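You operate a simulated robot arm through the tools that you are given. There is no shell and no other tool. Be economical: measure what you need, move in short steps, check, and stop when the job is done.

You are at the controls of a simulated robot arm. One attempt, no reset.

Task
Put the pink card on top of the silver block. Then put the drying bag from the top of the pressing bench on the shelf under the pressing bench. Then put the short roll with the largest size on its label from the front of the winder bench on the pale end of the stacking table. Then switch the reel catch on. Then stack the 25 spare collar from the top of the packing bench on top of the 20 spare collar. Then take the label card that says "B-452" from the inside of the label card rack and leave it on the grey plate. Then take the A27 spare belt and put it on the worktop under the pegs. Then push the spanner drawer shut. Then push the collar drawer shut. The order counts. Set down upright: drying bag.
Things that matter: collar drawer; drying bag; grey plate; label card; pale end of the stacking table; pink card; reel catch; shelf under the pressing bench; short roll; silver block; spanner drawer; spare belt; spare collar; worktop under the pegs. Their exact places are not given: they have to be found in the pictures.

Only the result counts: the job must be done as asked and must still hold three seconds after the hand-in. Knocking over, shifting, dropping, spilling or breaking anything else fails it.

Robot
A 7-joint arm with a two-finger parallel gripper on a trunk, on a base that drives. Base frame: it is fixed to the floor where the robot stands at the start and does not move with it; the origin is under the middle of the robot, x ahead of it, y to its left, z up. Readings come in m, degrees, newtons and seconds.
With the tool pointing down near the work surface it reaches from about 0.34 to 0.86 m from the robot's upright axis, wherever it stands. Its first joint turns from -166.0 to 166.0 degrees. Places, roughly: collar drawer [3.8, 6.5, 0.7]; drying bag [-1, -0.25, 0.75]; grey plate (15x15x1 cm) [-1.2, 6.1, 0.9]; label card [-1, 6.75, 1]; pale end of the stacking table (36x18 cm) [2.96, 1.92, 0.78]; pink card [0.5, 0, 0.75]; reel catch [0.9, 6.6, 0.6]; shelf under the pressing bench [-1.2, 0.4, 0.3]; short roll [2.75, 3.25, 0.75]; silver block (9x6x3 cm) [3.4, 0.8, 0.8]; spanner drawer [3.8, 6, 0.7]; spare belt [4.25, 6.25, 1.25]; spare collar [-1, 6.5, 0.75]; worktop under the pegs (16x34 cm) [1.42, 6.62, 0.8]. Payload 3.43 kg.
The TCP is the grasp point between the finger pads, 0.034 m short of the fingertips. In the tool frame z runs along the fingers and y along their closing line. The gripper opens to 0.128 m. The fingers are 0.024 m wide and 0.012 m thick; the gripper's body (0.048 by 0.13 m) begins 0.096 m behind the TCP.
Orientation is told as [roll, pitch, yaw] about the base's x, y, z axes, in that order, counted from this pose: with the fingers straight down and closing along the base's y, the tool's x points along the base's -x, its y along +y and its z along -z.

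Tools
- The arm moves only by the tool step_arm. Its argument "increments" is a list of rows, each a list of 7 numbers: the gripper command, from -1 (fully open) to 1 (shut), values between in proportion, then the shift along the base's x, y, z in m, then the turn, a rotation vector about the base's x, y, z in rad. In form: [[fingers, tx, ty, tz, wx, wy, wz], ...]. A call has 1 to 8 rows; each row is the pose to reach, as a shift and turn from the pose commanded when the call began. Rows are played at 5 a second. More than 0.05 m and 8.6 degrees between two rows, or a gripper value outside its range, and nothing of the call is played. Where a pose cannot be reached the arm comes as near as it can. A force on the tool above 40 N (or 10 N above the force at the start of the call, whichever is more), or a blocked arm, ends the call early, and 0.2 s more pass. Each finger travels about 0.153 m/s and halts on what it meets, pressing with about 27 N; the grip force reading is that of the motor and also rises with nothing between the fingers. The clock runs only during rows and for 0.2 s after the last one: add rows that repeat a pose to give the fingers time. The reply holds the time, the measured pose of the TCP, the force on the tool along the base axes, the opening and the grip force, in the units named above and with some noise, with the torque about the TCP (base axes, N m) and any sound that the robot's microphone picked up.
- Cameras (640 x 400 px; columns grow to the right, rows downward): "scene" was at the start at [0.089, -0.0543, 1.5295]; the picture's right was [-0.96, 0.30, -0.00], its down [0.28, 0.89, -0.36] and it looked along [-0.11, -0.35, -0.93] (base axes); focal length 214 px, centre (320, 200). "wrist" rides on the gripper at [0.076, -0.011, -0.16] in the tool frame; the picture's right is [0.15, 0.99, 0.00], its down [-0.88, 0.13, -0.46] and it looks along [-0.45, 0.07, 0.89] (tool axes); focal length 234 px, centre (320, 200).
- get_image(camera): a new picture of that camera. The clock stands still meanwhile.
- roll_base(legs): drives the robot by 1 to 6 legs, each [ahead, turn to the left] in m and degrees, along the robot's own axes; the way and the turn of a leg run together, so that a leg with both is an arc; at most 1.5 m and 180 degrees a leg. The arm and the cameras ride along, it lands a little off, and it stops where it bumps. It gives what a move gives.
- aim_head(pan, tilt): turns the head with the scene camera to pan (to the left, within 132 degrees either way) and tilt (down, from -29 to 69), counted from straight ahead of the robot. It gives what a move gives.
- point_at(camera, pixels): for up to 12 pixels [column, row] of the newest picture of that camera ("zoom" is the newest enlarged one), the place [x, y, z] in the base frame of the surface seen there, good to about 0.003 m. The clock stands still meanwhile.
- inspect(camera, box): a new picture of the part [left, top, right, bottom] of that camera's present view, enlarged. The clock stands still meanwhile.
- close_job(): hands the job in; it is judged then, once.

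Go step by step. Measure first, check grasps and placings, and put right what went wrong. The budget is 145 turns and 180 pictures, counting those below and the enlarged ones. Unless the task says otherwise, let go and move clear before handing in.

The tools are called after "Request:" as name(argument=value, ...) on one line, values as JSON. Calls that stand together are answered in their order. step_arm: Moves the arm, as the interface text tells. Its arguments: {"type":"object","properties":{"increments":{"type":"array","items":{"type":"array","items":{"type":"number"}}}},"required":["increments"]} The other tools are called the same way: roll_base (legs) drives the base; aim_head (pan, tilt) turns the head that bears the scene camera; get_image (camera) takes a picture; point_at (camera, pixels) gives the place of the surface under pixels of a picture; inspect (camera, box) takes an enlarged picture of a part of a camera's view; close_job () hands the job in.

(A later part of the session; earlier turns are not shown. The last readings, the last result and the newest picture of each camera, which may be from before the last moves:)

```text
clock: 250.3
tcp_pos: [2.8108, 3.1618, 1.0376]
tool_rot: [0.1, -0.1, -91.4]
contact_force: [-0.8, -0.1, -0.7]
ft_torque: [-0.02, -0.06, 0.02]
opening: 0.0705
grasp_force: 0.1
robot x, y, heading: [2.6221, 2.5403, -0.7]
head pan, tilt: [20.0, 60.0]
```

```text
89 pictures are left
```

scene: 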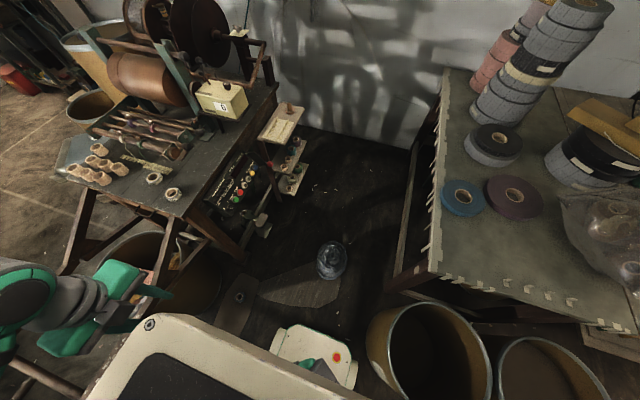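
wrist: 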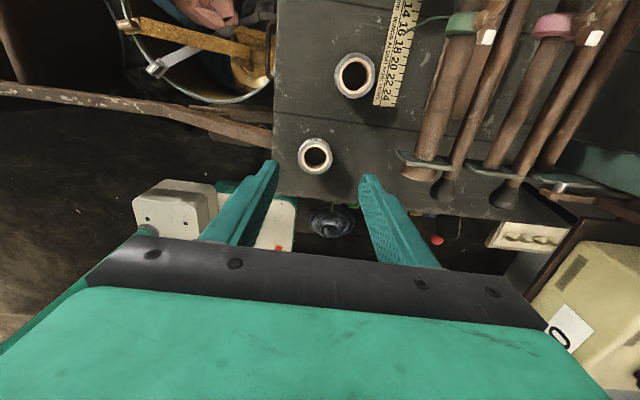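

The 15 m roll is at (354,75), with the ruler close on its right, so I'll close along y. Measure precisely.

Request:
inspect(camera="wrist", box=[300, 30, 420, 110])

Request:
point_at(camera="zoom", pixels=[[185, 235], [390, 235], [290, 130], [290, 338], [410, 235], [60, 380], [420, 100]])

Request:
step_arm(increments=[[-0.1, 0.005, 0.01, 0, 0, 0, 0.15], [-0.1, 0.01, 0.02, 0, 0, 0, 0.3], [-0.1, 0.015, 0.03, 0, 0, 0, 0.45], [-0.1, 0.02, 0.04, 0, 0, 0, 0.6], [-0.1, 0.025, 0.05, 0, 0, 0, 0.75], [-0.1, 0.03, 0.06, 0, 0, 0, 0.9], [-0.1, 0.035, 0.07, 0, 0, 0, 1.05], [-0.1, 0.036, 0.08, 0, 0, 0, 1.2]])

```text
5.00 times, centred on (360, 70) of wrist
```

zoom: 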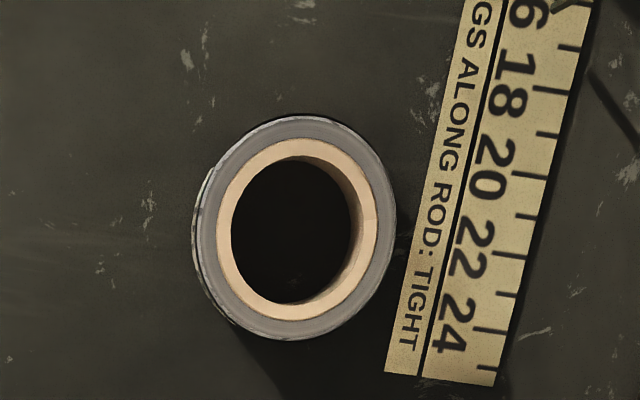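

```text
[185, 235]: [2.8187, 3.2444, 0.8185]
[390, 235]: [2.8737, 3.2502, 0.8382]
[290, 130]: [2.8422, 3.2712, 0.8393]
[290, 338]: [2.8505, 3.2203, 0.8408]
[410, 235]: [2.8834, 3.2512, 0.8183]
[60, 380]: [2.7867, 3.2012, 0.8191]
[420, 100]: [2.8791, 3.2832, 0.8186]
```

```text
clock: 252.1
tcp_pos: [2.8484, 3.2444, 1.0389]
tool_rot: [0.0, 0.0, -22.6]
contact_force: [0.4, -0.2, -0.4]
ft_torque: [-0.04, -0.02, 0.02]
opening: 0.0704
grasp_force: 0.2
robot x, y, heading: [2.6264, 2.5433, -0.7]
head pan, tilt: [20.0, 60.0]
```

Roll centre (2.848,3.246), diameter 52 mm. Finish the turn, descend, and grip.

Request:
step_arm(increments=[[-0.1, 0, 0.001, 0, 0, 0, 0.13], [-0.1, 0, 0.002, -0.03, 0, 0, 0.26], [-0.1, 0, 0.002, -0.07, 0, 0, 0.394], [-0.1, 0, 0.002, -0.11, 0, 0, 0.394], [-0.1, 0, 0.002, -0.15, 0, 0, 0.394], [-0.1, 0, 0.002, -0.17, 0, 0, 0.394], [-0.1, 0, 0.002, -0.181, 0, 0, 0.394], [-0.1, 0, 0.002, -0.181, 0, 0, 0.394]])

Request:
step_arm(increments=[[0.1, 0, 0, 0, 0, 0, 0], [0.4, 0, 0, 0, 0, 0, 0], [0.6, 0, 0, 0, 0, 0, 0], [0.6, 0, 0, 0, 0, 0, 0], [0.6, 0, 0, 0.03, 0, 0, 0], [0.6, 0, 0, 0.07, 0, 0, 0], [0.6, 0, -0.02, 0.11, 0, 0, 0]])

Request:
get_image(camera="wrist")

```text
clock: 253.9
tcp_pos: [2.8452, 3.2436, 0.8585]
tool_rot: [0.1, 0.0, -0.1]
contact_force: [0.3, -0.5, -0.4]
ft_torque: [-0.02, 0.01, -0.01]
opening: 0.0705
grasp_force: 0.0
robot x, y, heading: [2.6254, 2.5412, -0.8]
head pan, tilt: [20.0, 60.0]
```

```text
clock: 255.5
tcp_pos: [2.8475, 3.2249, 0.9694]
tool_rot: [0.1, -0.1, -0.2]
contact_force: [-0.1, 0.2, -0.7]
ft_torque: [0.01, 0.02, -0.02]
opening: 0.052
grasp_force: 27.4
robot x, y, heading: [2.6233, 2.5371, -0.4]
head pan, tilt: [20.0, 60.0]
```

```text
87 pictures are left
```

wrist: 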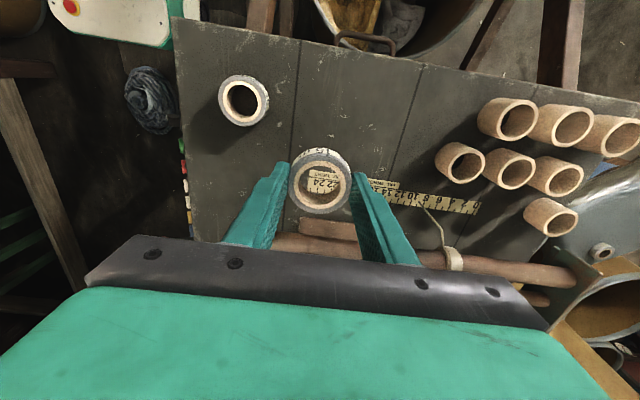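

The 15 m roll is held. Retract the arm, back out of the lane, and turn to heading -90 at about (2.15,2.4), then forward to y≈1.94.

Request:
step_arm(increments=[[0.6, 0, -0.045, 0.01, 0, 0, 0], [0.6, -0.01, -0.09, 0.02, 0, 0, 0], [0.6, -0.02, -0.135, 0.03, 0, 0, 0], [0.6, -0.03, -0.18, 0.04, 0, 0, 0], [0.6, -0.04, -0.225, 0.05, 0, 0, 0]])

Request:
roll_base(legs=[[0, 17], [-0.5, 0], [0, -50], [0, -56.5], [0.46, 0]])

Request:
aim_head(pan=85, tilt=45)

Request:
get_image(camera="scene")

```text
clock: 256.7
tcp_pos: [2.8081, 3.0013, 1.018]
tool_rot: [0.1, -0.1, -0.1]
contact_force: [-0.3, 0.5, -0.5]
ft_torque: [-0.03, 0.0, 0.01]
opening: 0.0519
grasp_force: 26.9
robot x, y, heading: [2.6267, 2.5411, -0.4]
head pan, tilt: [20.0, 60.0]
```

```text
clock: 268.0
tcp_pos: [2.6133, 1.8531, 1.0178]
tool_rot: [0.2, -0.2, -89.2]
contact_force: [0.8, -0.2, -0.2]
ft_torque: [-0.02, 0.01, 0.0]
opening: 0.0518
grasp_force: 26.9
robot x, y, heading: [2.1491, 2.0274, -90.0]
head pan, tilt: [20.0, 60.0]
stopped in leg 5: the robot was blocked; the commanded pose is now the measured one
```

```text
clock: 269.3
tcp_pos: [2.6129, 1.8533, 1.0173]
tool_rot: [0.2, -0.2, -89.3]
contact_force: [-0.6, 0.4, -0.4]
ft_torque: [-0.02, -0.03, -0.01]
opening: 0.0519
grasp_force: 26.5
robot x, y, heading: [2.1525, 2.0306, -90.1]
head pan, tilt: [85.0, 45.0]
```

```text
86 pictures are left
```

scene: 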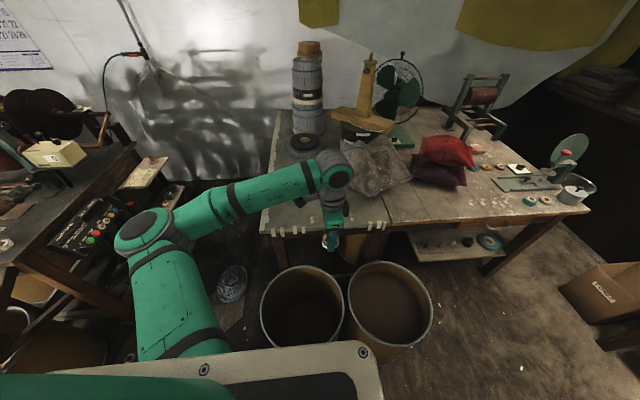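

The base stopped, perhaps brushing the first drum. I measure its rim (was x 2.41.., y 1.74..2.16) and the table's pale end.

Request:
point_at(camera="scene", pixels=[[302, 268], [263, 305], [342, 305], [303, 343], [290, 215], [265, 222], [385, 222], [300, 190], [365, 190], [315, 142], [330, 215], [350, 262]])

Request:
inspect(camera="scene", box=[250, 100, 410, 260])

```text
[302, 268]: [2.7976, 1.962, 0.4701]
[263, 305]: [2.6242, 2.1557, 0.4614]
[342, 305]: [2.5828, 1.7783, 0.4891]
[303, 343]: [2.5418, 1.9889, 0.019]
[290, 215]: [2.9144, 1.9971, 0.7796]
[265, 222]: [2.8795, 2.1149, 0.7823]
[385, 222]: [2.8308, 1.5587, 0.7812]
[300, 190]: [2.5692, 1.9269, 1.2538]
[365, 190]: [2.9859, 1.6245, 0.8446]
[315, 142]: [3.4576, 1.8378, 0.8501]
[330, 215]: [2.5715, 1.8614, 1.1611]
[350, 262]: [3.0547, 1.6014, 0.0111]
```

```text
2.50 times, centred on (330, 180) of scene
```

zoom: 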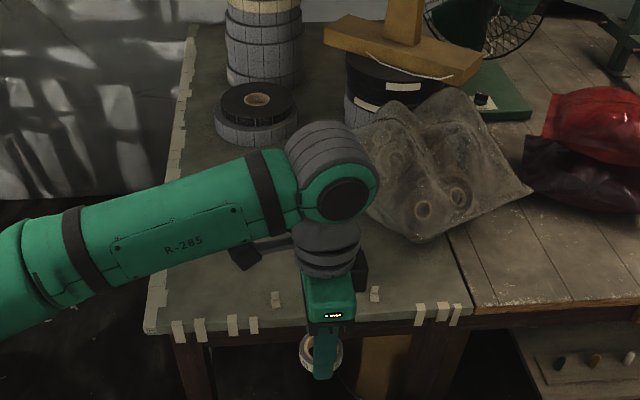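

The drum is where it was. Extend over the pale end.

Request:
step_arm(increments=[[0.6, 0.043, 0.01, 0, 0, 0, 0], [0.6, 0.086, 0.02, 0, 0, 0, 0], [0.6, 0.129, 0.03, -0.01, 0, 0, 0], [0.6, 0.172, 0.04, -0.02, 0, 0, 0], [0.6, 0.215, 0.05, -0.03, 0, 0, 0], [0.6, 0.258, 0.06, -0.05, 0, 0, 0], [0.6, 0.301, 0.07, -0.07, 0, 0, 0], [0.6, 0.345, 0.075, -0.09, 0, 0, 0]])

Request:
get_image(camera="wrist")

Request:
get_image(camera="scene")

```text
clock: 271.1
tcp_pos: [2.9561, 1.9281, 0.926]
tool_rot: [0.0, -0.1, -89.3]
contact_force: [0.1, 1.2, 0.2]
ft_torque: [-0.21, -0.03, 0.01]
opening: 0.0518
grasp_force: 27.0
robot x, y, heading: [2.1459, 2.0301, -90.0]
head pan, tilt: [85.0, 45.0]
```

```text
84 pictures are left
```

wrist: 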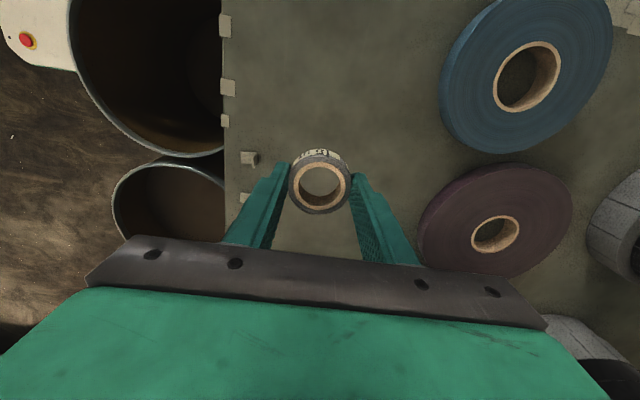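

```text
83 pictures are left
```

scene: 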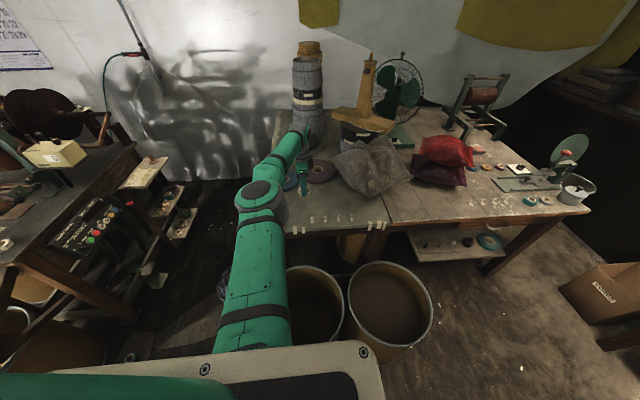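

Clear spot. Lower, release, and lift.

Request:
step_arm(increments=[[0.6, -0.003, -0.003, -0.04, 0, 0, 0], [0.6, -0.003, -0.003, -0.08, 0, 0, 0], [0.6, -0.003, -0.003, -0.098, 0, 0, 0], [0.6, -0.003, -0.003, -0.105, 0, 0, 0], [0.6, -0.003, -0.003, -0.105, 0, 0, 0]])

Request:
step_arm(increments=[[0.1, 0, 0, 0, 0, 0, 0], [-0.1, 0, 0, 0, 0, 0, 0], [-0.1, 0, 0, 0, 0, 0, 0], [-0.1, 0, 0, 0.04, 0, 0, 0], [-0.1, 0, 0, 0.08, 0, 0, 0], [-0.1, -0.02, 0, 0.12, 0, 0, 0], [-0.1, -0.06, 0, 0.15, 0, 0, 0], [-0.1, -0.105, 0, 0.17, 0, 0, 0]])

Request:
get_image(camera="wrist")

```text
clock: 272.3
tcp_pos: [2.9535, 1.9262, 0.8221]
tool_rot: [0.1, 0.0, -89.3]
contact_force: [0.1, -0.2, -0.8]
ft_torque: [0.02, -0.03, 0.06]
opening: 0.0518
grasp_force: 26.7
robot x, y, heading: [2.1522, 2.0278, -90.1]
head pan, tilt: [85.0, 45.0]
```

```text
clock: 274.1
tcp_pos: [2.8501, 1.9258, 0.9919]
tool_rot: [0.1, 0.0, -89.2]
contact_force: [0.0, -0.1, -0.3]
ft_torque: [0.07, 0.0, 0.02]
opening: 0.0705
grasp_force: 0.2
robot x, y, heading: [2.1455, 2.0296, -89.9]
head pan, tilt: [85.0, 45.0]
```

```text
82 pictures are left
```

wrist: 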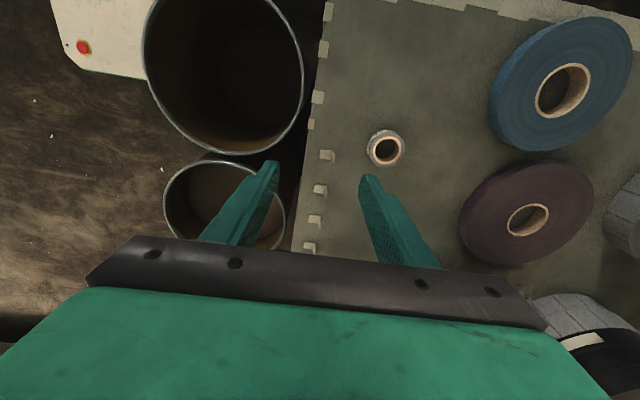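

The roll lies on the pale end. Next is the reel catch at the far (+y) wall: retract, back off, and drive round west of the small table to the north.

Request:
step_arm(increments=[[0.3, -0.045, 0.01, 0.005, 0, 0, 0], [0.3, -0.09, 0.02, 0.01, 0, 0, 0], [0.3, -0.135, 0.03, 0.015, 0, 0, 0], [0.3, -0.18, 0.04, 0.02, 0, 0, 0], [0.3, -0.225, 0.05, 0.03, 0, 0, 0], [0.3, -0.27, 0.06, 0.03, 0, 0, 0]])

Request:
roll_base(legs=[[-0.37, 0], [0, 90], [-1.2, 0], [-0.6, 0], [0, 90], [1.5, 0]])

Request:
roll_base(legs=[[1.3, 0]])

Request:
aim_head(pan=-15, tilt=25)

Request:
get_image(camera="scene")

```text
clock: 275.5
tcp_pos: [2.5775, 1.9873, 1.0214]
tool_rot: [0.2, 0.0, -89.3]
contact_force: [0.8, -0.2, -0.7]
ft_torque: [0.01, 0.03, 0.01]
opening: 0.0447
grasp_force: 0.0
robot x, y, heading: [2.1484, 2.0267, -90.2]
head pan, tilt: [85.0, 45.0]
```

```text
clock: 302.2
tcp_pos: [-0.0811, 3.9519, 1.0228]
tool_rot: [0.1, 0.0, 92.1]
contact_force: [0.2, -0.6, -0.1]
ft_torque: [-0.01, -0.01, 0.02]
opening: 0.0446
grasp_force: 0.1
robot x, y, heading: [0.3493, 3.9226, 91.3]
head pan, tilt: [85.0, 45.0]
```

```text
clock: 308.7
tcp_pos: [-0.1109, 5.2429, 1.0227]
tool_rot: [0.0, 0.0, 91.9]
contact_force: [-0.1, 0.1, 0.1]
ft_torque: [-0.04, -0.04, -0.01]
opening: 0.0448
grasp_force: 0.1
robot x, y, heading: [0.3183, 5.2049, 91.3]
head pan, tilt: [85.0, 45.0]
```

```text
clock: 310.4
tcp_pos: [-0.1107, 5.2423, 1.0223]
tool_rot: [0.0, 0.0, 91.9]
contact_force: [-0.2, -0.1, -0.8]
ft_torque: [-0.02, 0.0, 0.03]
opening: 0.0447
grasp_force: 0.1
robot x, y, heading: [0.3161, 5.21, 91.3]
head pan, tilt: [-15.0, 25.0]
```

```text
81 pictures are left
```

scene: 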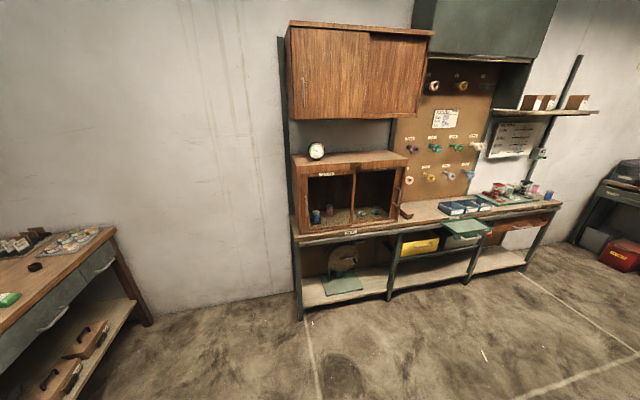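

I see the pegboard cabinet ahead; the reel stand is in the lower left bay at (345,265). Zoom and measure.

Request:
inspect(camera="scene", box=[295, 215, 415, 305])

Request:
point_at(camera="zoom", pixels=[[260, 230], [330, 150], [250, 370], [30, 120], [200, 90], [520, 110], [505, 360], [270, 200], [345, 240], [200, 345], [340, 360]])

Request:
inspect(camera="scene", box=[390, 70, 570, 240])

```text
4.44 times, centred on (355, 260) of scene
```

zoom: 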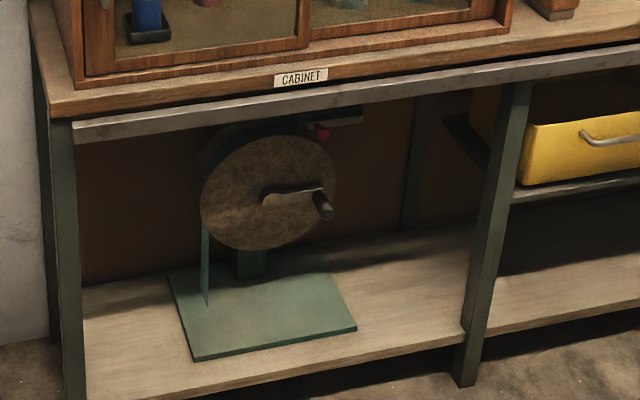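

```text
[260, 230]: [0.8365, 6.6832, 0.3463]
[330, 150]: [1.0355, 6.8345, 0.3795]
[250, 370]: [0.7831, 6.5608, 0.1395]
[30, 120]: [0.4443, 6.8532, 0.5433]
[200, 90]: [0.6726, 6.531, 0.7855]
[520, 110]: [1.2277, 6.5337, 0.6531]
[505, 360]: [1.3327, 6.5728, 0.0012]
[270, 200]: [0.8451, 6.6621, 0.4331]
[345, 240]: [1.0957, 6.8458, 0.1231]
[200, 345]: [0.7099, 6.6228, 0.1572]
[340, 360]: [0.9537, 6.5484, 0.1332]
```

```text
2.35 times, centred on (480, 155) of scene
```

zoom: 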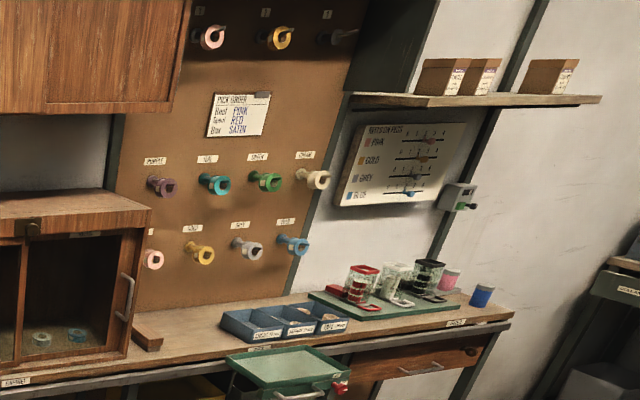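

The catch seems to be the grey bar with a red knob at zoom (322,130), under the worktop. I'll move alongside the bench and look closer.

Request:
roll_base(legs=[[0, -31], [0.86, 0], [0, -60.5]])

Request:
aim_head(pan=75, tilt=50)

Request:
get_image(camera="scene")

```text
clock: 319.7
tcp_pos: [0.7846, 6.3881, 1.0229]
tool_rot: [0.1, 0.0, 1.1]
contact_force: [-0.2, -0.6, 0.0]
ft_torque: [0.01, 0.01, 0.01]
opening: 0.0448
grasp_force: 0.0
robot x, y, heading: [0.7429, 5.9582, 0.5]
head pan, tilt: [-15.0, 25.0]
```

```text
clock: 321.4
tcp_pos: [0.7836, 6.3884, 1.0231]
tool_rot: [0.2, 0.0, 1.2]
contact_force: [0.2, 0.2, 1.0]
ft_torque: [-0.03, -0.01, 0.0]
opening: 0.0451
grasp_force: 0.1
robot x, y, heading: [0.7473, 5.9572, 0.2]
head pan, tilt: [75.0, 50.0]
```

```text
78 pictures are left
```

scene: 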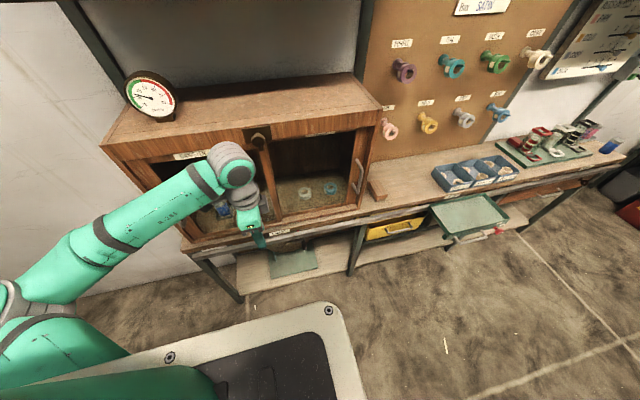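

I'll tilt the tool to point at the bay (+y) while lowering it in front of the bench, to see the catch with the wrist camera.

Request:
step_arm(increments=[[1, 0.005, -0.01, -0.02, 0.14, 0, 0], [1, 0.01, -0.02, -0.05, 0.28, 0, 0], [1, 0.015, -0.03, -0.09, 0.42, 0, 0], [1, 0.02, -0.04, -0.13, 0.56, 0, 0], [1, 0.025, -0.05, -0.17, 0.7, 0, 0], [1, 0.03, -0.06, -0.21, 0.84, 0, 0], [1, 0.035, -0.06, -0.25, 0.98, 0, 0], [1, 0.04, -0.06, -0.29, 1.12, 0, 0]])

Request:
step_arm(increments=[[1, 0.01, 0, -0.04, 0.1, 0, 0], [1, 0.02, 0, -0.08, 0.2, 0, 0], [1, 0.03, 0, -0.1, 0.3, 0, 0], [1, 0.03, 0, -0.12, 0.4, 0, 0], [1, 0.03, 0, -0.12, 0.4, 0, 0]])

Request:
get_image(camera="wrist")

```text
clock: 323.1
tcp_pos: [0.8249, 6.3261, 0.732]
tool_rot: [64.3, -1.1, 0.4]
contact_force: [0.1, 0.2, -0.4]
ft_torque: [0.02, -0.01, -0.01]
opening: 0.0
grasp_force: 27.2
out of reach, approached as far as the arm can: row 3, 4, 5
robot x, y, heading: [0.7436, 5.9594, 0.2]
head pan, tilt: [75.0, 50.0]
```

```text
clock: 324.4
tcp_pos: [0.8545, 6.3279, 0.6117]
tool_rot: [87.2, -1.3, -0.1]
contact_force: [-0.4, -0.9, 0.8]
ft_torque: [0.01, 0.02, 0.0]
opening: 0.0
grasp_force: 26.9
robot x, y, heading: [0.7498, 5.9585, 0.2]
head pan, tilt: [75.0, 50.0]
```

```text
77 pictures are left
```

wrist: 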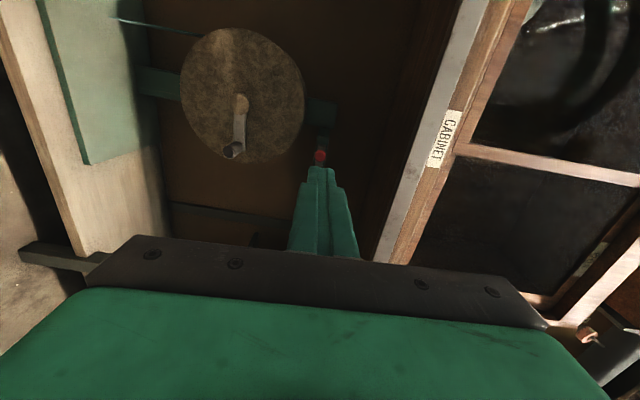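

The red-tipped lever is at (320,156), just beyond the fingertips. Zoom and measure.

Request:
inspect(camera="wrist", box=[260, 70, 400, 180])

Request:
point_at(camera="zoom", pixels=[[275, 310], [285, 260], [275, 200], [300, 180], [240, 160], [400, 200], [60, 330], [285, 300]])

```text
3.64 times, centred on (330, 125) of wrist
```

zoom: 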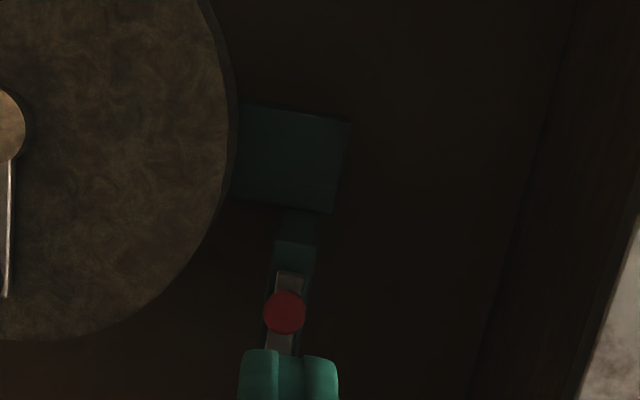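

```text
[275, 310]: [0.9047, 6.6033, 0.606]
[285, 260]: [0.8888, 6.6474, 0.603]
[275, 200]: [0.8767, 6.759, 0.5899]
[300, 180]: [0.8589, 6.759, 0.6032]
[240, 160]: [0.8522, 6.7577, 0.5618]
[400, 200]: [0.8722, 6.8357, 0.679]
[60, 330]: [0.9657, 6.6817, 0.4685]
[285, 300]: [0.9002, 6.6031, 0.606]
```

I need an unobstructed look at the catch: shift the tool to -x and down, and view again.

Request:
step_arm(increments=[[1, -0.045, 0.0, -0.02, 0, 0, 0], [1, -0.09, 0.0, -0.03, 0, 0, 0], [1, -0.12, 0.0, -0.03, 0, 0, 0], [1, -0.12, 0.0, -0.03, 0, 0, 0]])

Request:
inspect(camera="wrist", box=[260, 40, 400, 150])

Request:
get_image(camera="wrist")

```text
clock: 325.4
tcp_pos: [0.7354, 6.3282, 0.5839]
tool_rot: [87.3, -1.2, -0.1]
contact_force: [-0.2, -0.5, -0.7]
ft_torque: [0.0, 0.0, 0.0]
opening: 0.0001
grasp_force: 26.6
robot x, y, heading: [0.7459, 5.9551, 0.3]
head pan, tilt: [75.0, 50.0]
```

```text
3.64 times, centred on (330, 95) of wrist
```

zoom: 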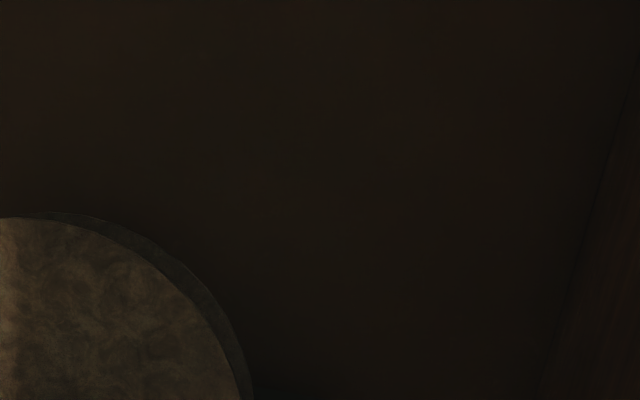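

```text
74 pictures are left
```

wrist: 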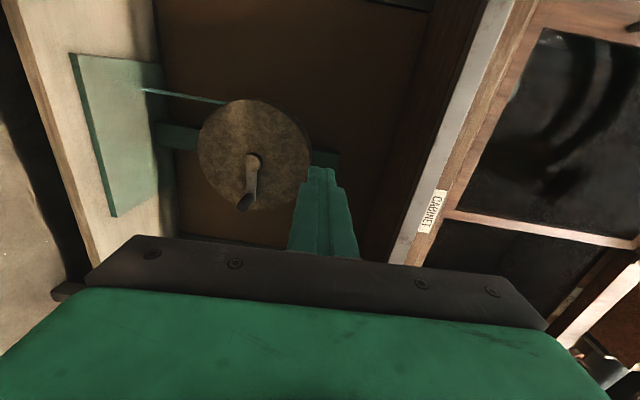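

The view shifted the wrong way; go to the +x side of the catch instead.

Request:
step_arm(increments=[[1, 0.045, 0.0, 0, 0, 0, 0], [1, 0.09, 0.0, 0, 0, 0, 0], [1, 0.135, 0.0, 0, 0, 0, 0], [1, 0.18, 0.0, 0, 0, 0, 0], [1, 0.225, 0.0, 0, 0, 0, 0], [1, 0.27, 0.0, 0, 0, 0, 0], [1, 0.27, 0.0, 0, 0, 0, 0]])

Request:
inspect(camera="wrist", box=[260, 40, 400, 150])

Request:
get_image(camera="wrist")

```text
clock: 326.9
tcp_pos: [1.007, 6.3283, 0.5829]
tool_rot: [87.2, -1.1, -0.1]
contact_force: [0.5, 0.5, 0.2]
ft_torque: [0.04, 0.01, 0.03]
opening: 0.0001
grasp_force: 26.7
robot x, y, heading: [0.7478, 5.9648, 0.3]
head pan, tilt: [75.0, 50.0]
```

```text
3.64 times, centred on (330, 95) of wrist
```

zoom: 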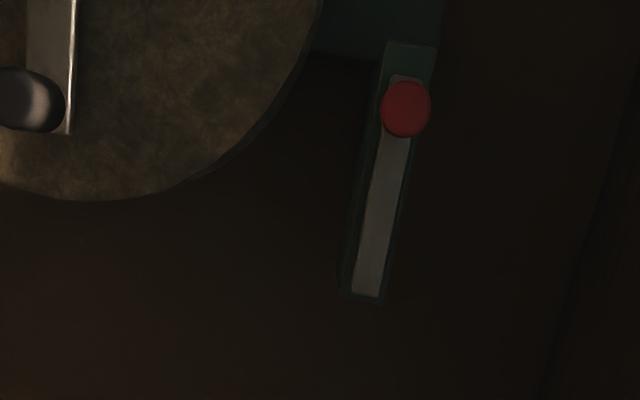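

```text
72 pictures are left
```

wrist: 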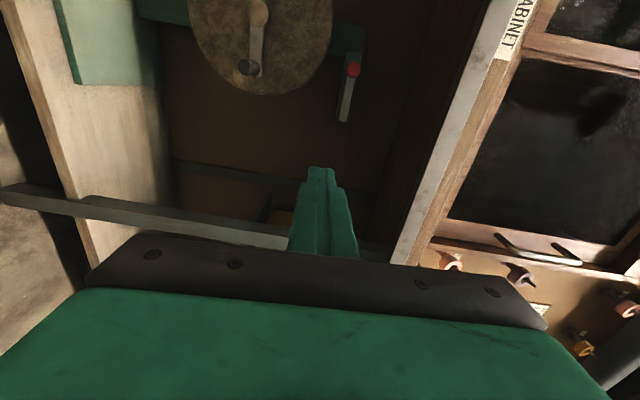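

A green bar with a grey strip runs to +x from the red knob. Measure and look at its ends.

Request:
inspect(camera="wrist", box=[325, 45, 381, 129])

Request:
point_at(camera="wrist", pixels=[[354, 70], [350, 85], [345, 105], [341, 119], [352, 60], [349, 64], [357, 56], [356, 72], [336, 121]])

```text
4.76 times, centred on (353, 87) of wrist
```

zoom: 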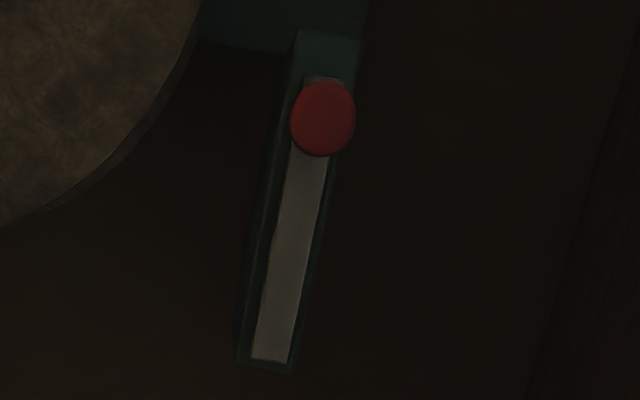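

```text
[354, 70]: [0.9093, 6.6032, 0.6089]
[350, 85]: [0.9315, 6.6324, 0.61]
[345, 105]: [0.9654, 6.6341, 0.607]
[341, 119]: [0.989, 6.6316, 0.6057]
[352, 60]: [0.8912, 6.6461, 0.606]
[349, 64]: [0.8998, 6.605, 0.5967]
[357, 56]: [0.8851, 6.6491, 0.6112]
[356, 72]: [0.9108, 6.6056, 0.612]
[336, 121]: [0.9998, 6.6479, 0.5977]
```

It is a slider: red knob at x≈0.905, track from 0.893 to 0.992 at z 0.607. I'll come in on its -x side with the closed fingertips.

Request:
step_arm(increments=[[1, -0.045, 0.02, 0.008, 0, 0, 0], [1, -0.09, 0.04, 0.016, 0, 0, 0], [1, -0.135, 0.06, 0.024, 0, 0, 0], [1, -0.138, 0.105, 0.024, 0, 0, 0], [1, -0.138, 0.15, 0.024, 0, 0, 0], [1, -0.138, 0.195, 0.024, 0, 0, 0], [1, -0.138, 0.24, 0.024, 0, 0, 0], [1, -0.138, 0.258, 0.024, 0, 0, 0]])

Request:
get_image(camera="wrist")

```text
clock: 328.8
tcp_pos: [0.8678, 6.5863, 0.6086]
tool_rot: [87.2, -1.1, 0.1]
contact_force: [-1.2, 0.4, -1.0]
ft_torque: [0.01, -0.01, 0.04]
opening: 0.0
grasp_force: 26.4
robot x, y, heading: [0.748, 5.9556, 0.4]
head pan, tilt: [75.0, 50.0]
```

```text
70 pictures are left
```

wrist: 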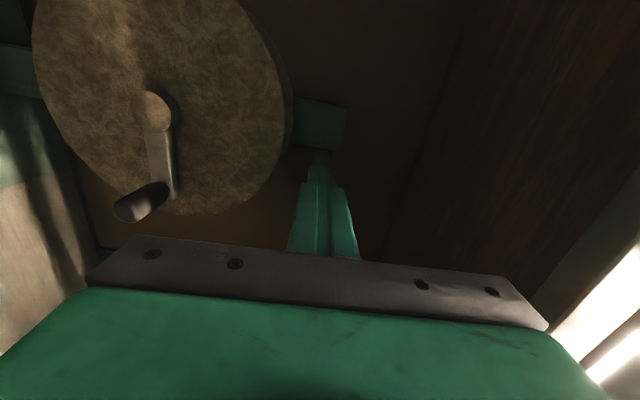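

Fingertips are beside the knob. Push it along +x to the end of the track.

Request:
step_arm(increments=[[1, 0.02, 0, 0, 0, 0, 0], [1, 0.035, 0, 0, 0, 0, 0], [1, 0.05, 0, 0, 0, 0, 0], [1, 0.065, 0, 0, 0, 0, 0], [1, 0.08, 0, 0, 0, 0, 0], [1, 0.09, 0, 0, 0, 0, 0], [1, 0.1, 0, 0, 0, 0, 0]])

Request:
step_arm(increments=[[1, -0.02, 0, 0, 0, 0, 0], [1, -0.03, -0.04, 0, 0, 0, 0], [1, -0.03, -0.085, 0, 0, 0, 0], [1, -0.0, -0.125, -0.01, 0, 0, 0], [1, 0.045, -0.135, -0.02, 0, 0, 0], [1, 0.09, -0.145, -0.02, 0, 0, 0]])

Request:
inspect(camera="wrist", box=[290, 30, 430, 170])

```text
clock: 329.3
tcp_pos: [0.8853, 6.5885, 0.6087]
tool_rot: [87.3, -1.1, 1.3]
contact_force: [0.5, -0.5, 0.0]
ft_torque: [0.03, 0.0, 0.0]
opening: 0.0004
grasp_force: 27.1
robot x, y, heading: [0.7462, 5.9555, 0.6]
head pan, tilt: [75.0, 50.0]
stopped in row 2: the force on the tool passed its limit at 49 N (the readings are from after the stop); the commanded pose is now the measured one
```

```text
refused: row 4 steps farther than a row can; nothing moved
```

```text
2.86 times, centred on (360, 100) of wrist
```

zoom: 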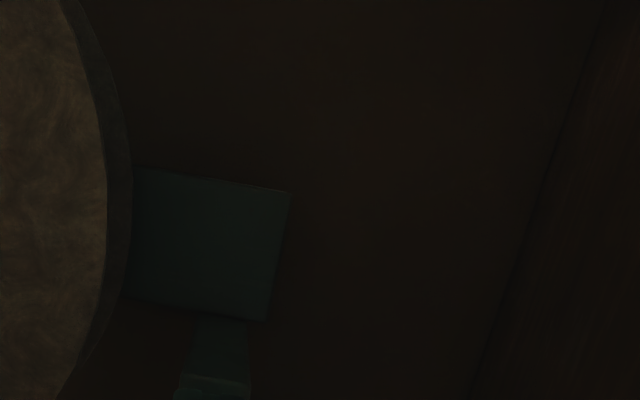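

It stopped on a 49 N peak at the knob; try again slowly, in small rows.

Request:
step_arm(increments=[[1, 0.004, 0, 0, 0, 0, 0], [1, 0.01, 0, 0, 0, 0, 0], [1, 0.018, 0, 0, 0, 0, 0], [1, 0.028, 0, 0, 0, 0, 0], [1, 0.04, 0, 0, 0, 0, 0], [1, 0.052, 0, 0, 0, 0, 0], [1, 0.064, 0, 0, 0, 0, 0], [1, 0.075, 0, 0, 0, 0, 0]])

Request:
get_image(camera="wrist")

```text
clock: 330.0
tcp_pos: [0.8859, 6.5903, 0.6065]
tool_rot: [87.4, -1.0, 2.4]
contact_force: [-1.3, -1.4, -0.1]
ft_torque: [0.02, -0.02, 0.03]
opening: 0.0
grasp_force: 26.9
robot x, y, heading: [0.7447, 5.9565, 0.5]
head pan, tilt: [75.0, 50.0]
stopped in row 3: the force on the tool passed its limit at 46 N (the readings are from after the stop); the commanded pose is now the measured one
```

```text
68 pictures are left
```

wrist: 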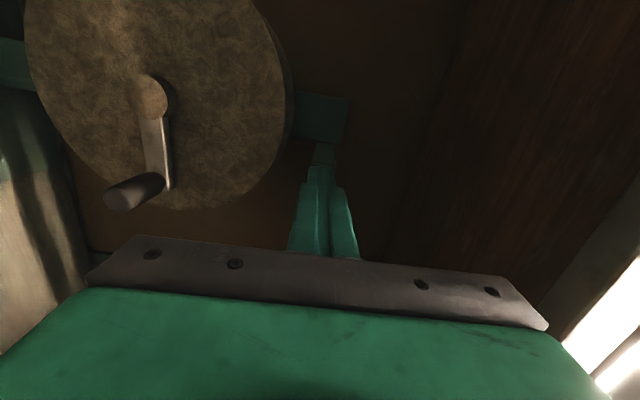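

Pushing along x is rigid, so it may be a lever hinged at one end. I'll grip the red knob and feel whether it moves down or up.

Request:
step_arm(increments=[[1, -0.005, -0.03, 0, 0, 0, -0.02], [0.5, -0.005, -0.065, 0, 0, 0, -0.04], [0.3, 0.018, -0.065, 0.001, 0, 0, -0.04], [0.3, 0.018, -0.065, 0.001, 0, 0, -0.04], [0.3, 0.018, -0.03, 0.001, 0, 0, -0.04], [0.3, 0.018, 0.002, 0.001, 0, 0, -0.04], [1, 0.018, 0.002, 0.001, 0, 0, -0.04], [1, 0.018, 0.002, 0.001, 0, 0, -0.04]])

Request:
step_arm(increments=[[1, 0, 0, -0.005, 0, 0, 0], [1, 0, 0, -0.012, 0, 0, 0], [1, 0, 0, -0.02, 0, 0, 0], [1, 0, 0, -0.02, 0, 0, 0]])

Request:
get_image(camera="wrist")

```text
clock: 331.8
tcp_pos: [0.9032, 6.5935, 0.6083]
tool_rot: [87.3, -0.9, 0.2]
contact_force: [-1.6, 0.0, -1.9]
ft_torque: [-0.04, 0.08, 0.06]
opening: 0.0222
grasp_force: 45.3
robot x, y, heading: [0.7454, 5.9584, 0.6]
head pan, tilt: [75.0, 50.0]
```

```text
clock: 332.8
tcp_pos: [0.905, 6.5936, 0.589]
tool_rot: [87.4, -0.9, 0.0]
contact_force: [10.1, 16.4, 7.0]
ft_torque: [0.12, -0.33, -0.36]
opening: 0.0222
grasp_force: 45.3
robot x, y, heading: [0.7486, 5.9556, 0.6]
head pan, tilt: [75.0, 50.0]
```

```text
67 pictures are left
```

wrist: 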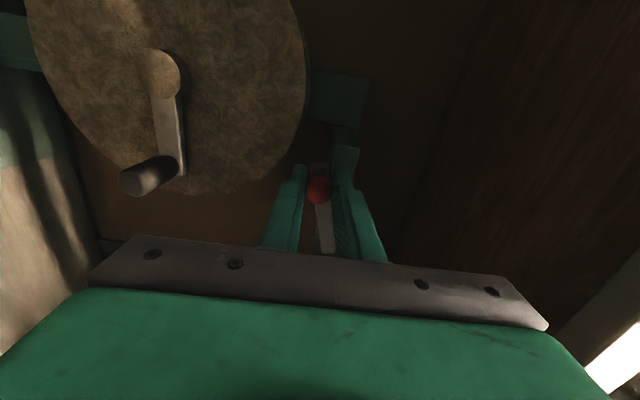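

The knob went down 2 cm with the lever turning about its +x end. Continue along that arc.

Request:
step_arm(increments=[[1, 0.004, 0, -0.011, 0, 0, 0], [1, 0.011, 0, -0.022, 0, 0, 0], [1, 0.017, 0, -0.031, 0, 0, 0], [1, 0.024, 0, -0.039, 0, 0, 0], [1, 0.032, 0, -0.046, 0, 0, 0], [1, 0.04, 0, -0.051, 0, 0, 0]])

Request:
get_image(camera="wrist")

```text
clock: 333.4
tcp_pos: [0.9115, 6.5927, 0.5717]
tool_rot: [88.1, -0.8, 0.6]
contact_force: [-4.2, -18.9, 15.5]
ft_torque: [0.34, -0.02, 0.4]
opening: 0.0224
grasp_force: 45.0
robot x, y, heading: [0.7456, 5.9577, 0.5]
head pan, tilt: [75.0, 50.0]
stopped in row 3: the force on the tool passed its limit at 54 N (the readings are from after the stop); the commanded pose is now the measured one
```

```text
66 pictures are left
```

wrist: 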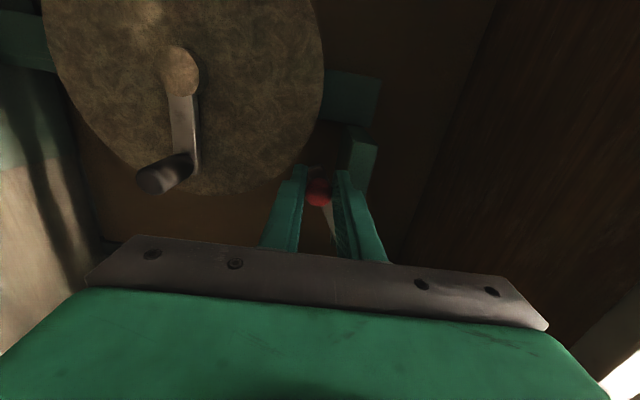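

Stopped by 54 N - either the lever's stop or a finger touching the disk. Release, back off and look.

Request:
step_arm(increments=[[0.6, 0, 0, 0.002, 0, 0, 0], [0.3, 0, 0, 0.004, 0, 0, 0], [0.3, 0, -0.04, 0.004, 0, 0, 0], [0.3, 0, -0.08, 0.004, 0, 0, 0], [0.5, 0.03, -0.11, 0.004, 0, 0, 0], [1, 0.07, -0.14, 0.004, 0, 0, 0], [1, 0.1, -0.18, 0.01, 0, 0, 0], [1, 0.1, -0.22, 0.01, 0, 0, 0]])

Request:
inspect(camera="wrist", box=[270, 30, 410, 140])

Request:
point_at(camera="zoom", pixels=[[320, 100], [330, 250]])

```text
refused: row 7 steps farther than a row can; nothing moved
```

```text
3.64 times, centred on (340, 85) of wrist
```

zoom: 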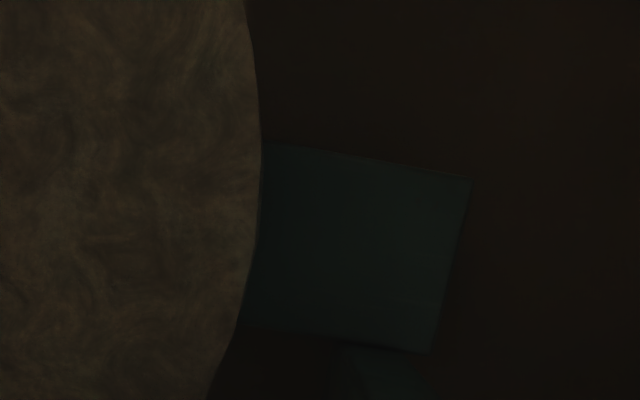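

```text
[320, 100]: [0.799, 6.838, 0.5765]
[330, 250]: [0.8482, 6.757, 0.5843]
```

Request:
step_arm(increments=[[0.6, 0, 0, 0.002, 0, 0, 0], [0.3, 0, 0, 0.004, 0, 0, 0], [0.3, 0, -0.04, 0.004, 0, 0, 0], [0.3, 0, -0.08, 0.004, 0, 0, 0], [0.5, 0.03, -0.115, 0.004, 0, 0, 0], [1, 0.06, -0.15, 0.004, 0, 0, 0], [1, 0.085, -0.19, 0.01, 0, 0, 0], [1, 0.1, -0.23, 0.01, 0, 0, 0]])

Request:
get_image(camera="wrist")

Request:
inspect(camera="wrist", box=[280, 30, 420, 140])

```text
clock: 335.2
tcp_pos: [1.0104, 6.3631, 0.582]
tool_rot: [88.0, -0.8, 0.6]
contact_force: [0.3, 0.1, 0.2]
ft_torque: [0.0, 0.01, 0.0]
opening: 0.0
grasp_force: 27.2
robot x, y, heading: [0.7461, 5.9574, 0.3]
head pan, tilt: [75.0, 50.0]
```

```text
64 pictures are left
```

wrist: 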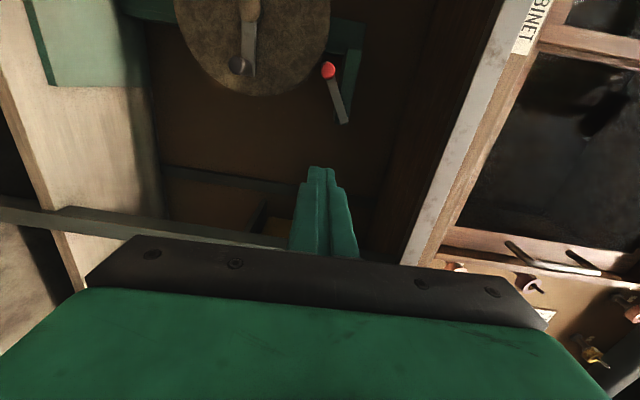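

```text
3.64 times, centred on (350, 85) of wrist
```

zoom: 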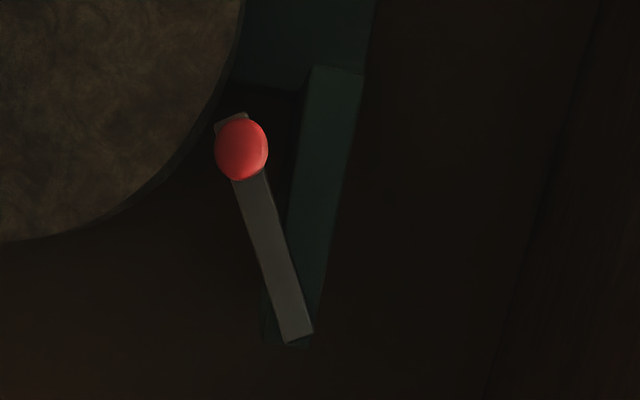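

The lever has swung down against the reel and its knob now glows bright red: the catch is on. Retract to vertical, and drive to the packing bench.

Request:
step_arm(increments=[[1, -0.01, -0.01, 0.04, -0.1, 0, 0], [1, -0.02, -0.02, 0.08, -0.22, 0, 0], [1, -0.03, -0.03, 0.12, -0.36, 0, 0], [1, -0.04, -0.03, 0.16, -0.5, 0, 0], [1, -0.05, -0.03, 0.2, -0.64, 0, 0], [1, -0.06, -0.03, 0.24, -0.78, 0, 0], [1, -0.07, -0.02, 0.28, -0.92, 0, 0], [1, -0.08, -0.01, 0.32, -1.06, 0, 0]])

Request:
step_arm(increments=[[1, -0.04, 0, 0.04, -0.14, 0, 0], [1, -0.08, 0, 0.08, -0.28, 0, 0], [1, -0.12, 0, 0.1, -0.42, 0, 0], [1, -0.16, 0, 0.1, -0.476, 0, 0]])

Request:
roll_base(legs=[[-0.85, 0], [0, 90]])

Request:
aim_head(pan=75, tilt=42)

Request:
get_image(camera="scene")

```text
clock: 337.0
tcp_pos: [0.9292, 6.3767, 0.9215]
tool_rot: [34.2, 0.7, 1.6]
contact_force: [2.2, 1.4, 0.9]
ft_torque: [-0.2, 0.05, 0.06]
opening: 0.0001
grasp_force: 27.6
out of reach, approached as far as the arm can: row 8
robot x, y, heading: [0.7465, 5.9585, 0.2]
head pan, tilt: [75.0, 50.0]
```

```text
refused: row 1 steps farther than a row can; nothing moved
```

```text
clock: 345.8
tcp_pos: [-0.5163, 6.1459, 0.9228]
tool_rot: [34.4, 0.3, 90.6]
contact_force: [0.6, -0.1, 0.0]
ft_torque: [0.01, 0.03, 0.01]
opening: 0.0
grasp_force: 26.8
robot x, y, heading: [-0.0978, 5.9523, 89.6]
head pan, tilt: [75.0, 50.0]
```

```text
clock: 346.5
tcp_pos: [-0.5157, 6.1462, 0.9225]
tool_rot: [34.4, 0.2, 90.7]
contact_force: [0.0, -0.3, 0.2]
ft_torque: [0.02, 0.0, 0.01]
opening: 0.0
grasp_force: 27.2
robot x, y, heading: [-0.0986, 5.9549, 89.3]
head pan, tilt: [75.0, 42.0]
```

```text
62 pictures are left
```

scene: 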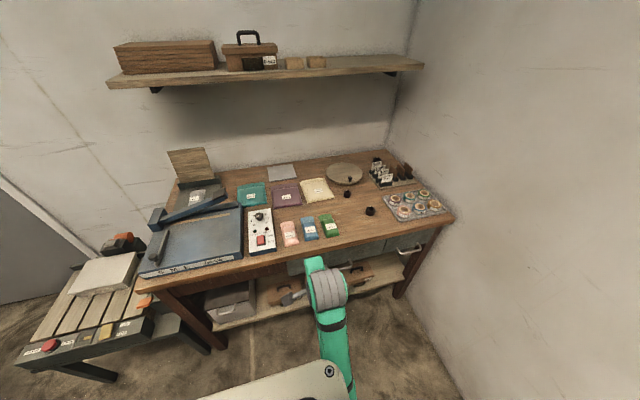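

The whole packing bench is visible: tray with rings at (415,203), two black pieces at (347,193) and (370,210), rack at (385,170), grey plate at (282,172). Zoom.

Request:
inspect(camera="scene", box=[325, 150, 457, 228])

Request:
point_at(camera="zoom", pixels=[[105, 205], [217, 295], [370, 200], [430, 240], [300, 80], [290, 140], [370, 130], [250, 110], [590, 320], [420, 330], [560, 270], [150, 300]])

Request:
inspect(camera="scene", box=[380, 183, 452, 225])

Request:
inspect(camera="scene", box=[360, 150, 420, 190])

```text
4.85 times, centred on (391, 189) of scene
```

zoom: 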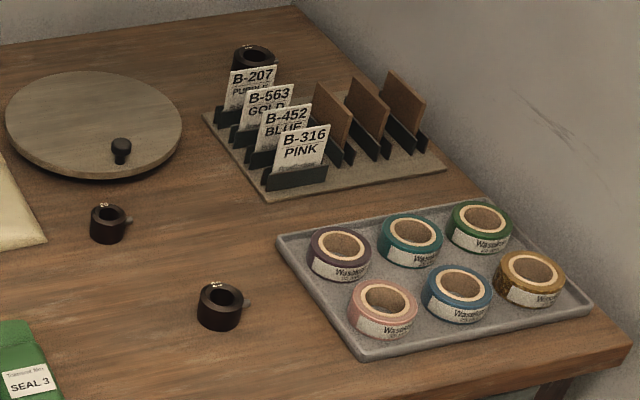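

```text
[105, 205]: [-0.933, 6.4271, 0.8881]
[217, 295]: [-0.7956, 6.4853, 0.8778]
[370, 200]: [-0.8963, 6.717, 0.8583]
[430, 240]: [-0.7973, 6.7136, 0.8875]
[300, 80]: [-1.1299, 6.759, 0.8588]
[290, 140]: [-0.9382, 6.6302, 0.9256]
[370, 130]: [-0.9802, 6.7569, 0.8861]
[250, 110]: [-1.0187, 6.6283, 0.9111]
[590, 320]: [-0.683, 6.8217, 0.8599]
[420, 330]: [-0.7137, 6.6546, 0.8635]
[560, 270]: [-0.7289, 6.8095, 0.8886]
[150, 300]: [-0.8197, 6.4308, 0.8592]
```

```text
8.89 times, centred on (416, 204) of scene
```

zoom: 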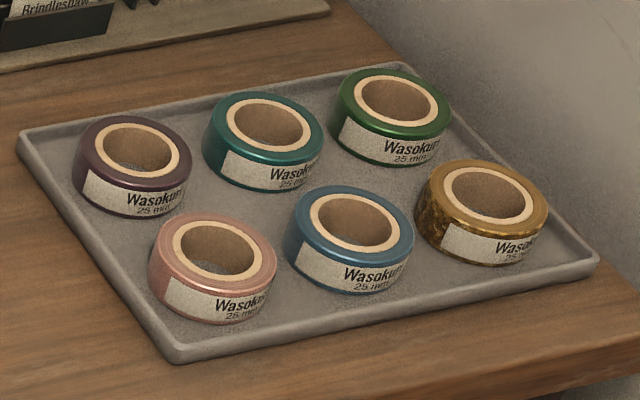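

```text
10.00 times, centred on (390, 170) of scene
```

zoom: 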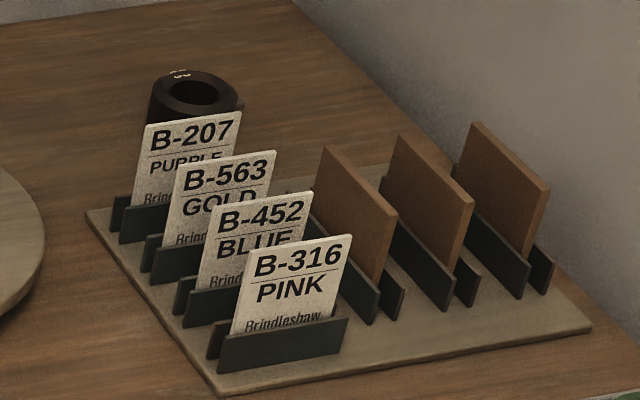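

Three black collars: (-0.94,6.43), (-0.80,6.485) and one behind the rack. Read their numbers.

Request:
inspect(camera="scene", box=[342, 189, 354, 197])

Request:
inspect(camera="scene", box=[364, 205, 376, 213])

Request:
inspect(camera="scene", box=[372, 155, 384, 163])

Request:
point_at(camera="scene", pixels=[[347, 192], [370, 208], [378, 158], [344, 193], [350, 193], [367, 210], [374, 210], [282, 172], [270, 178], [296, 178]])

```text
16.00 times, centred on (348, 193) of scene
```

zoom: 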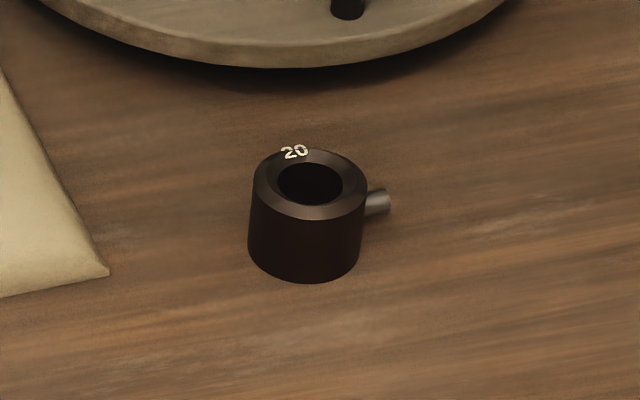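

```text
16.00 times, centred on (370, 209) of scene
```

zoom: 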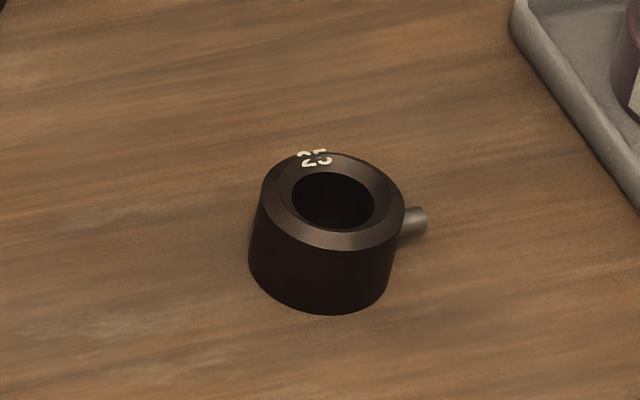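

```text
16.00 times, centred on (378, 159) of scene
```

zoom: 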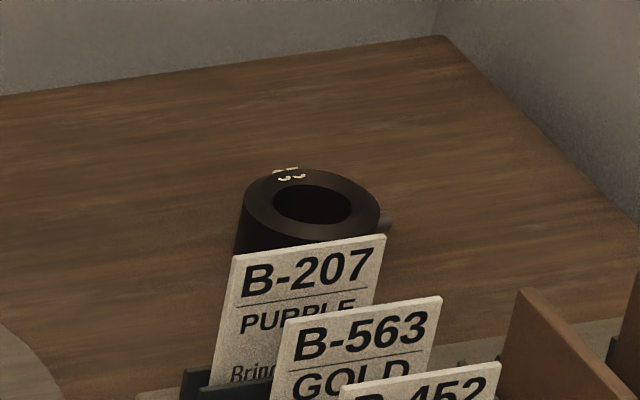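

```text
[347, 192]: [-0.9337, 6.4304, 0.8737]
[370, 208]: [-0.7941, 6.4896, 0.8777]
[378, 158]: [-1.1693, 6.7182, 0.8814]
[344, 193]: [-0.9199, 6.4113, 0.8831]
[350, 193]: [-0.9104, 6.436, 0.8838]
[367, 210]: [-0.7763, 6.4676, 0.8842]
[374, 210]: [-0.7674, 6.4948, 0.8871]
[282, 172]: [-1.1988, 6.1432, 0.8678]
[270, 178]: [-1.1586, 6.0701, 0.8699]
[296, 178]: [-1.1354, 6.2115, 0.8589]
```

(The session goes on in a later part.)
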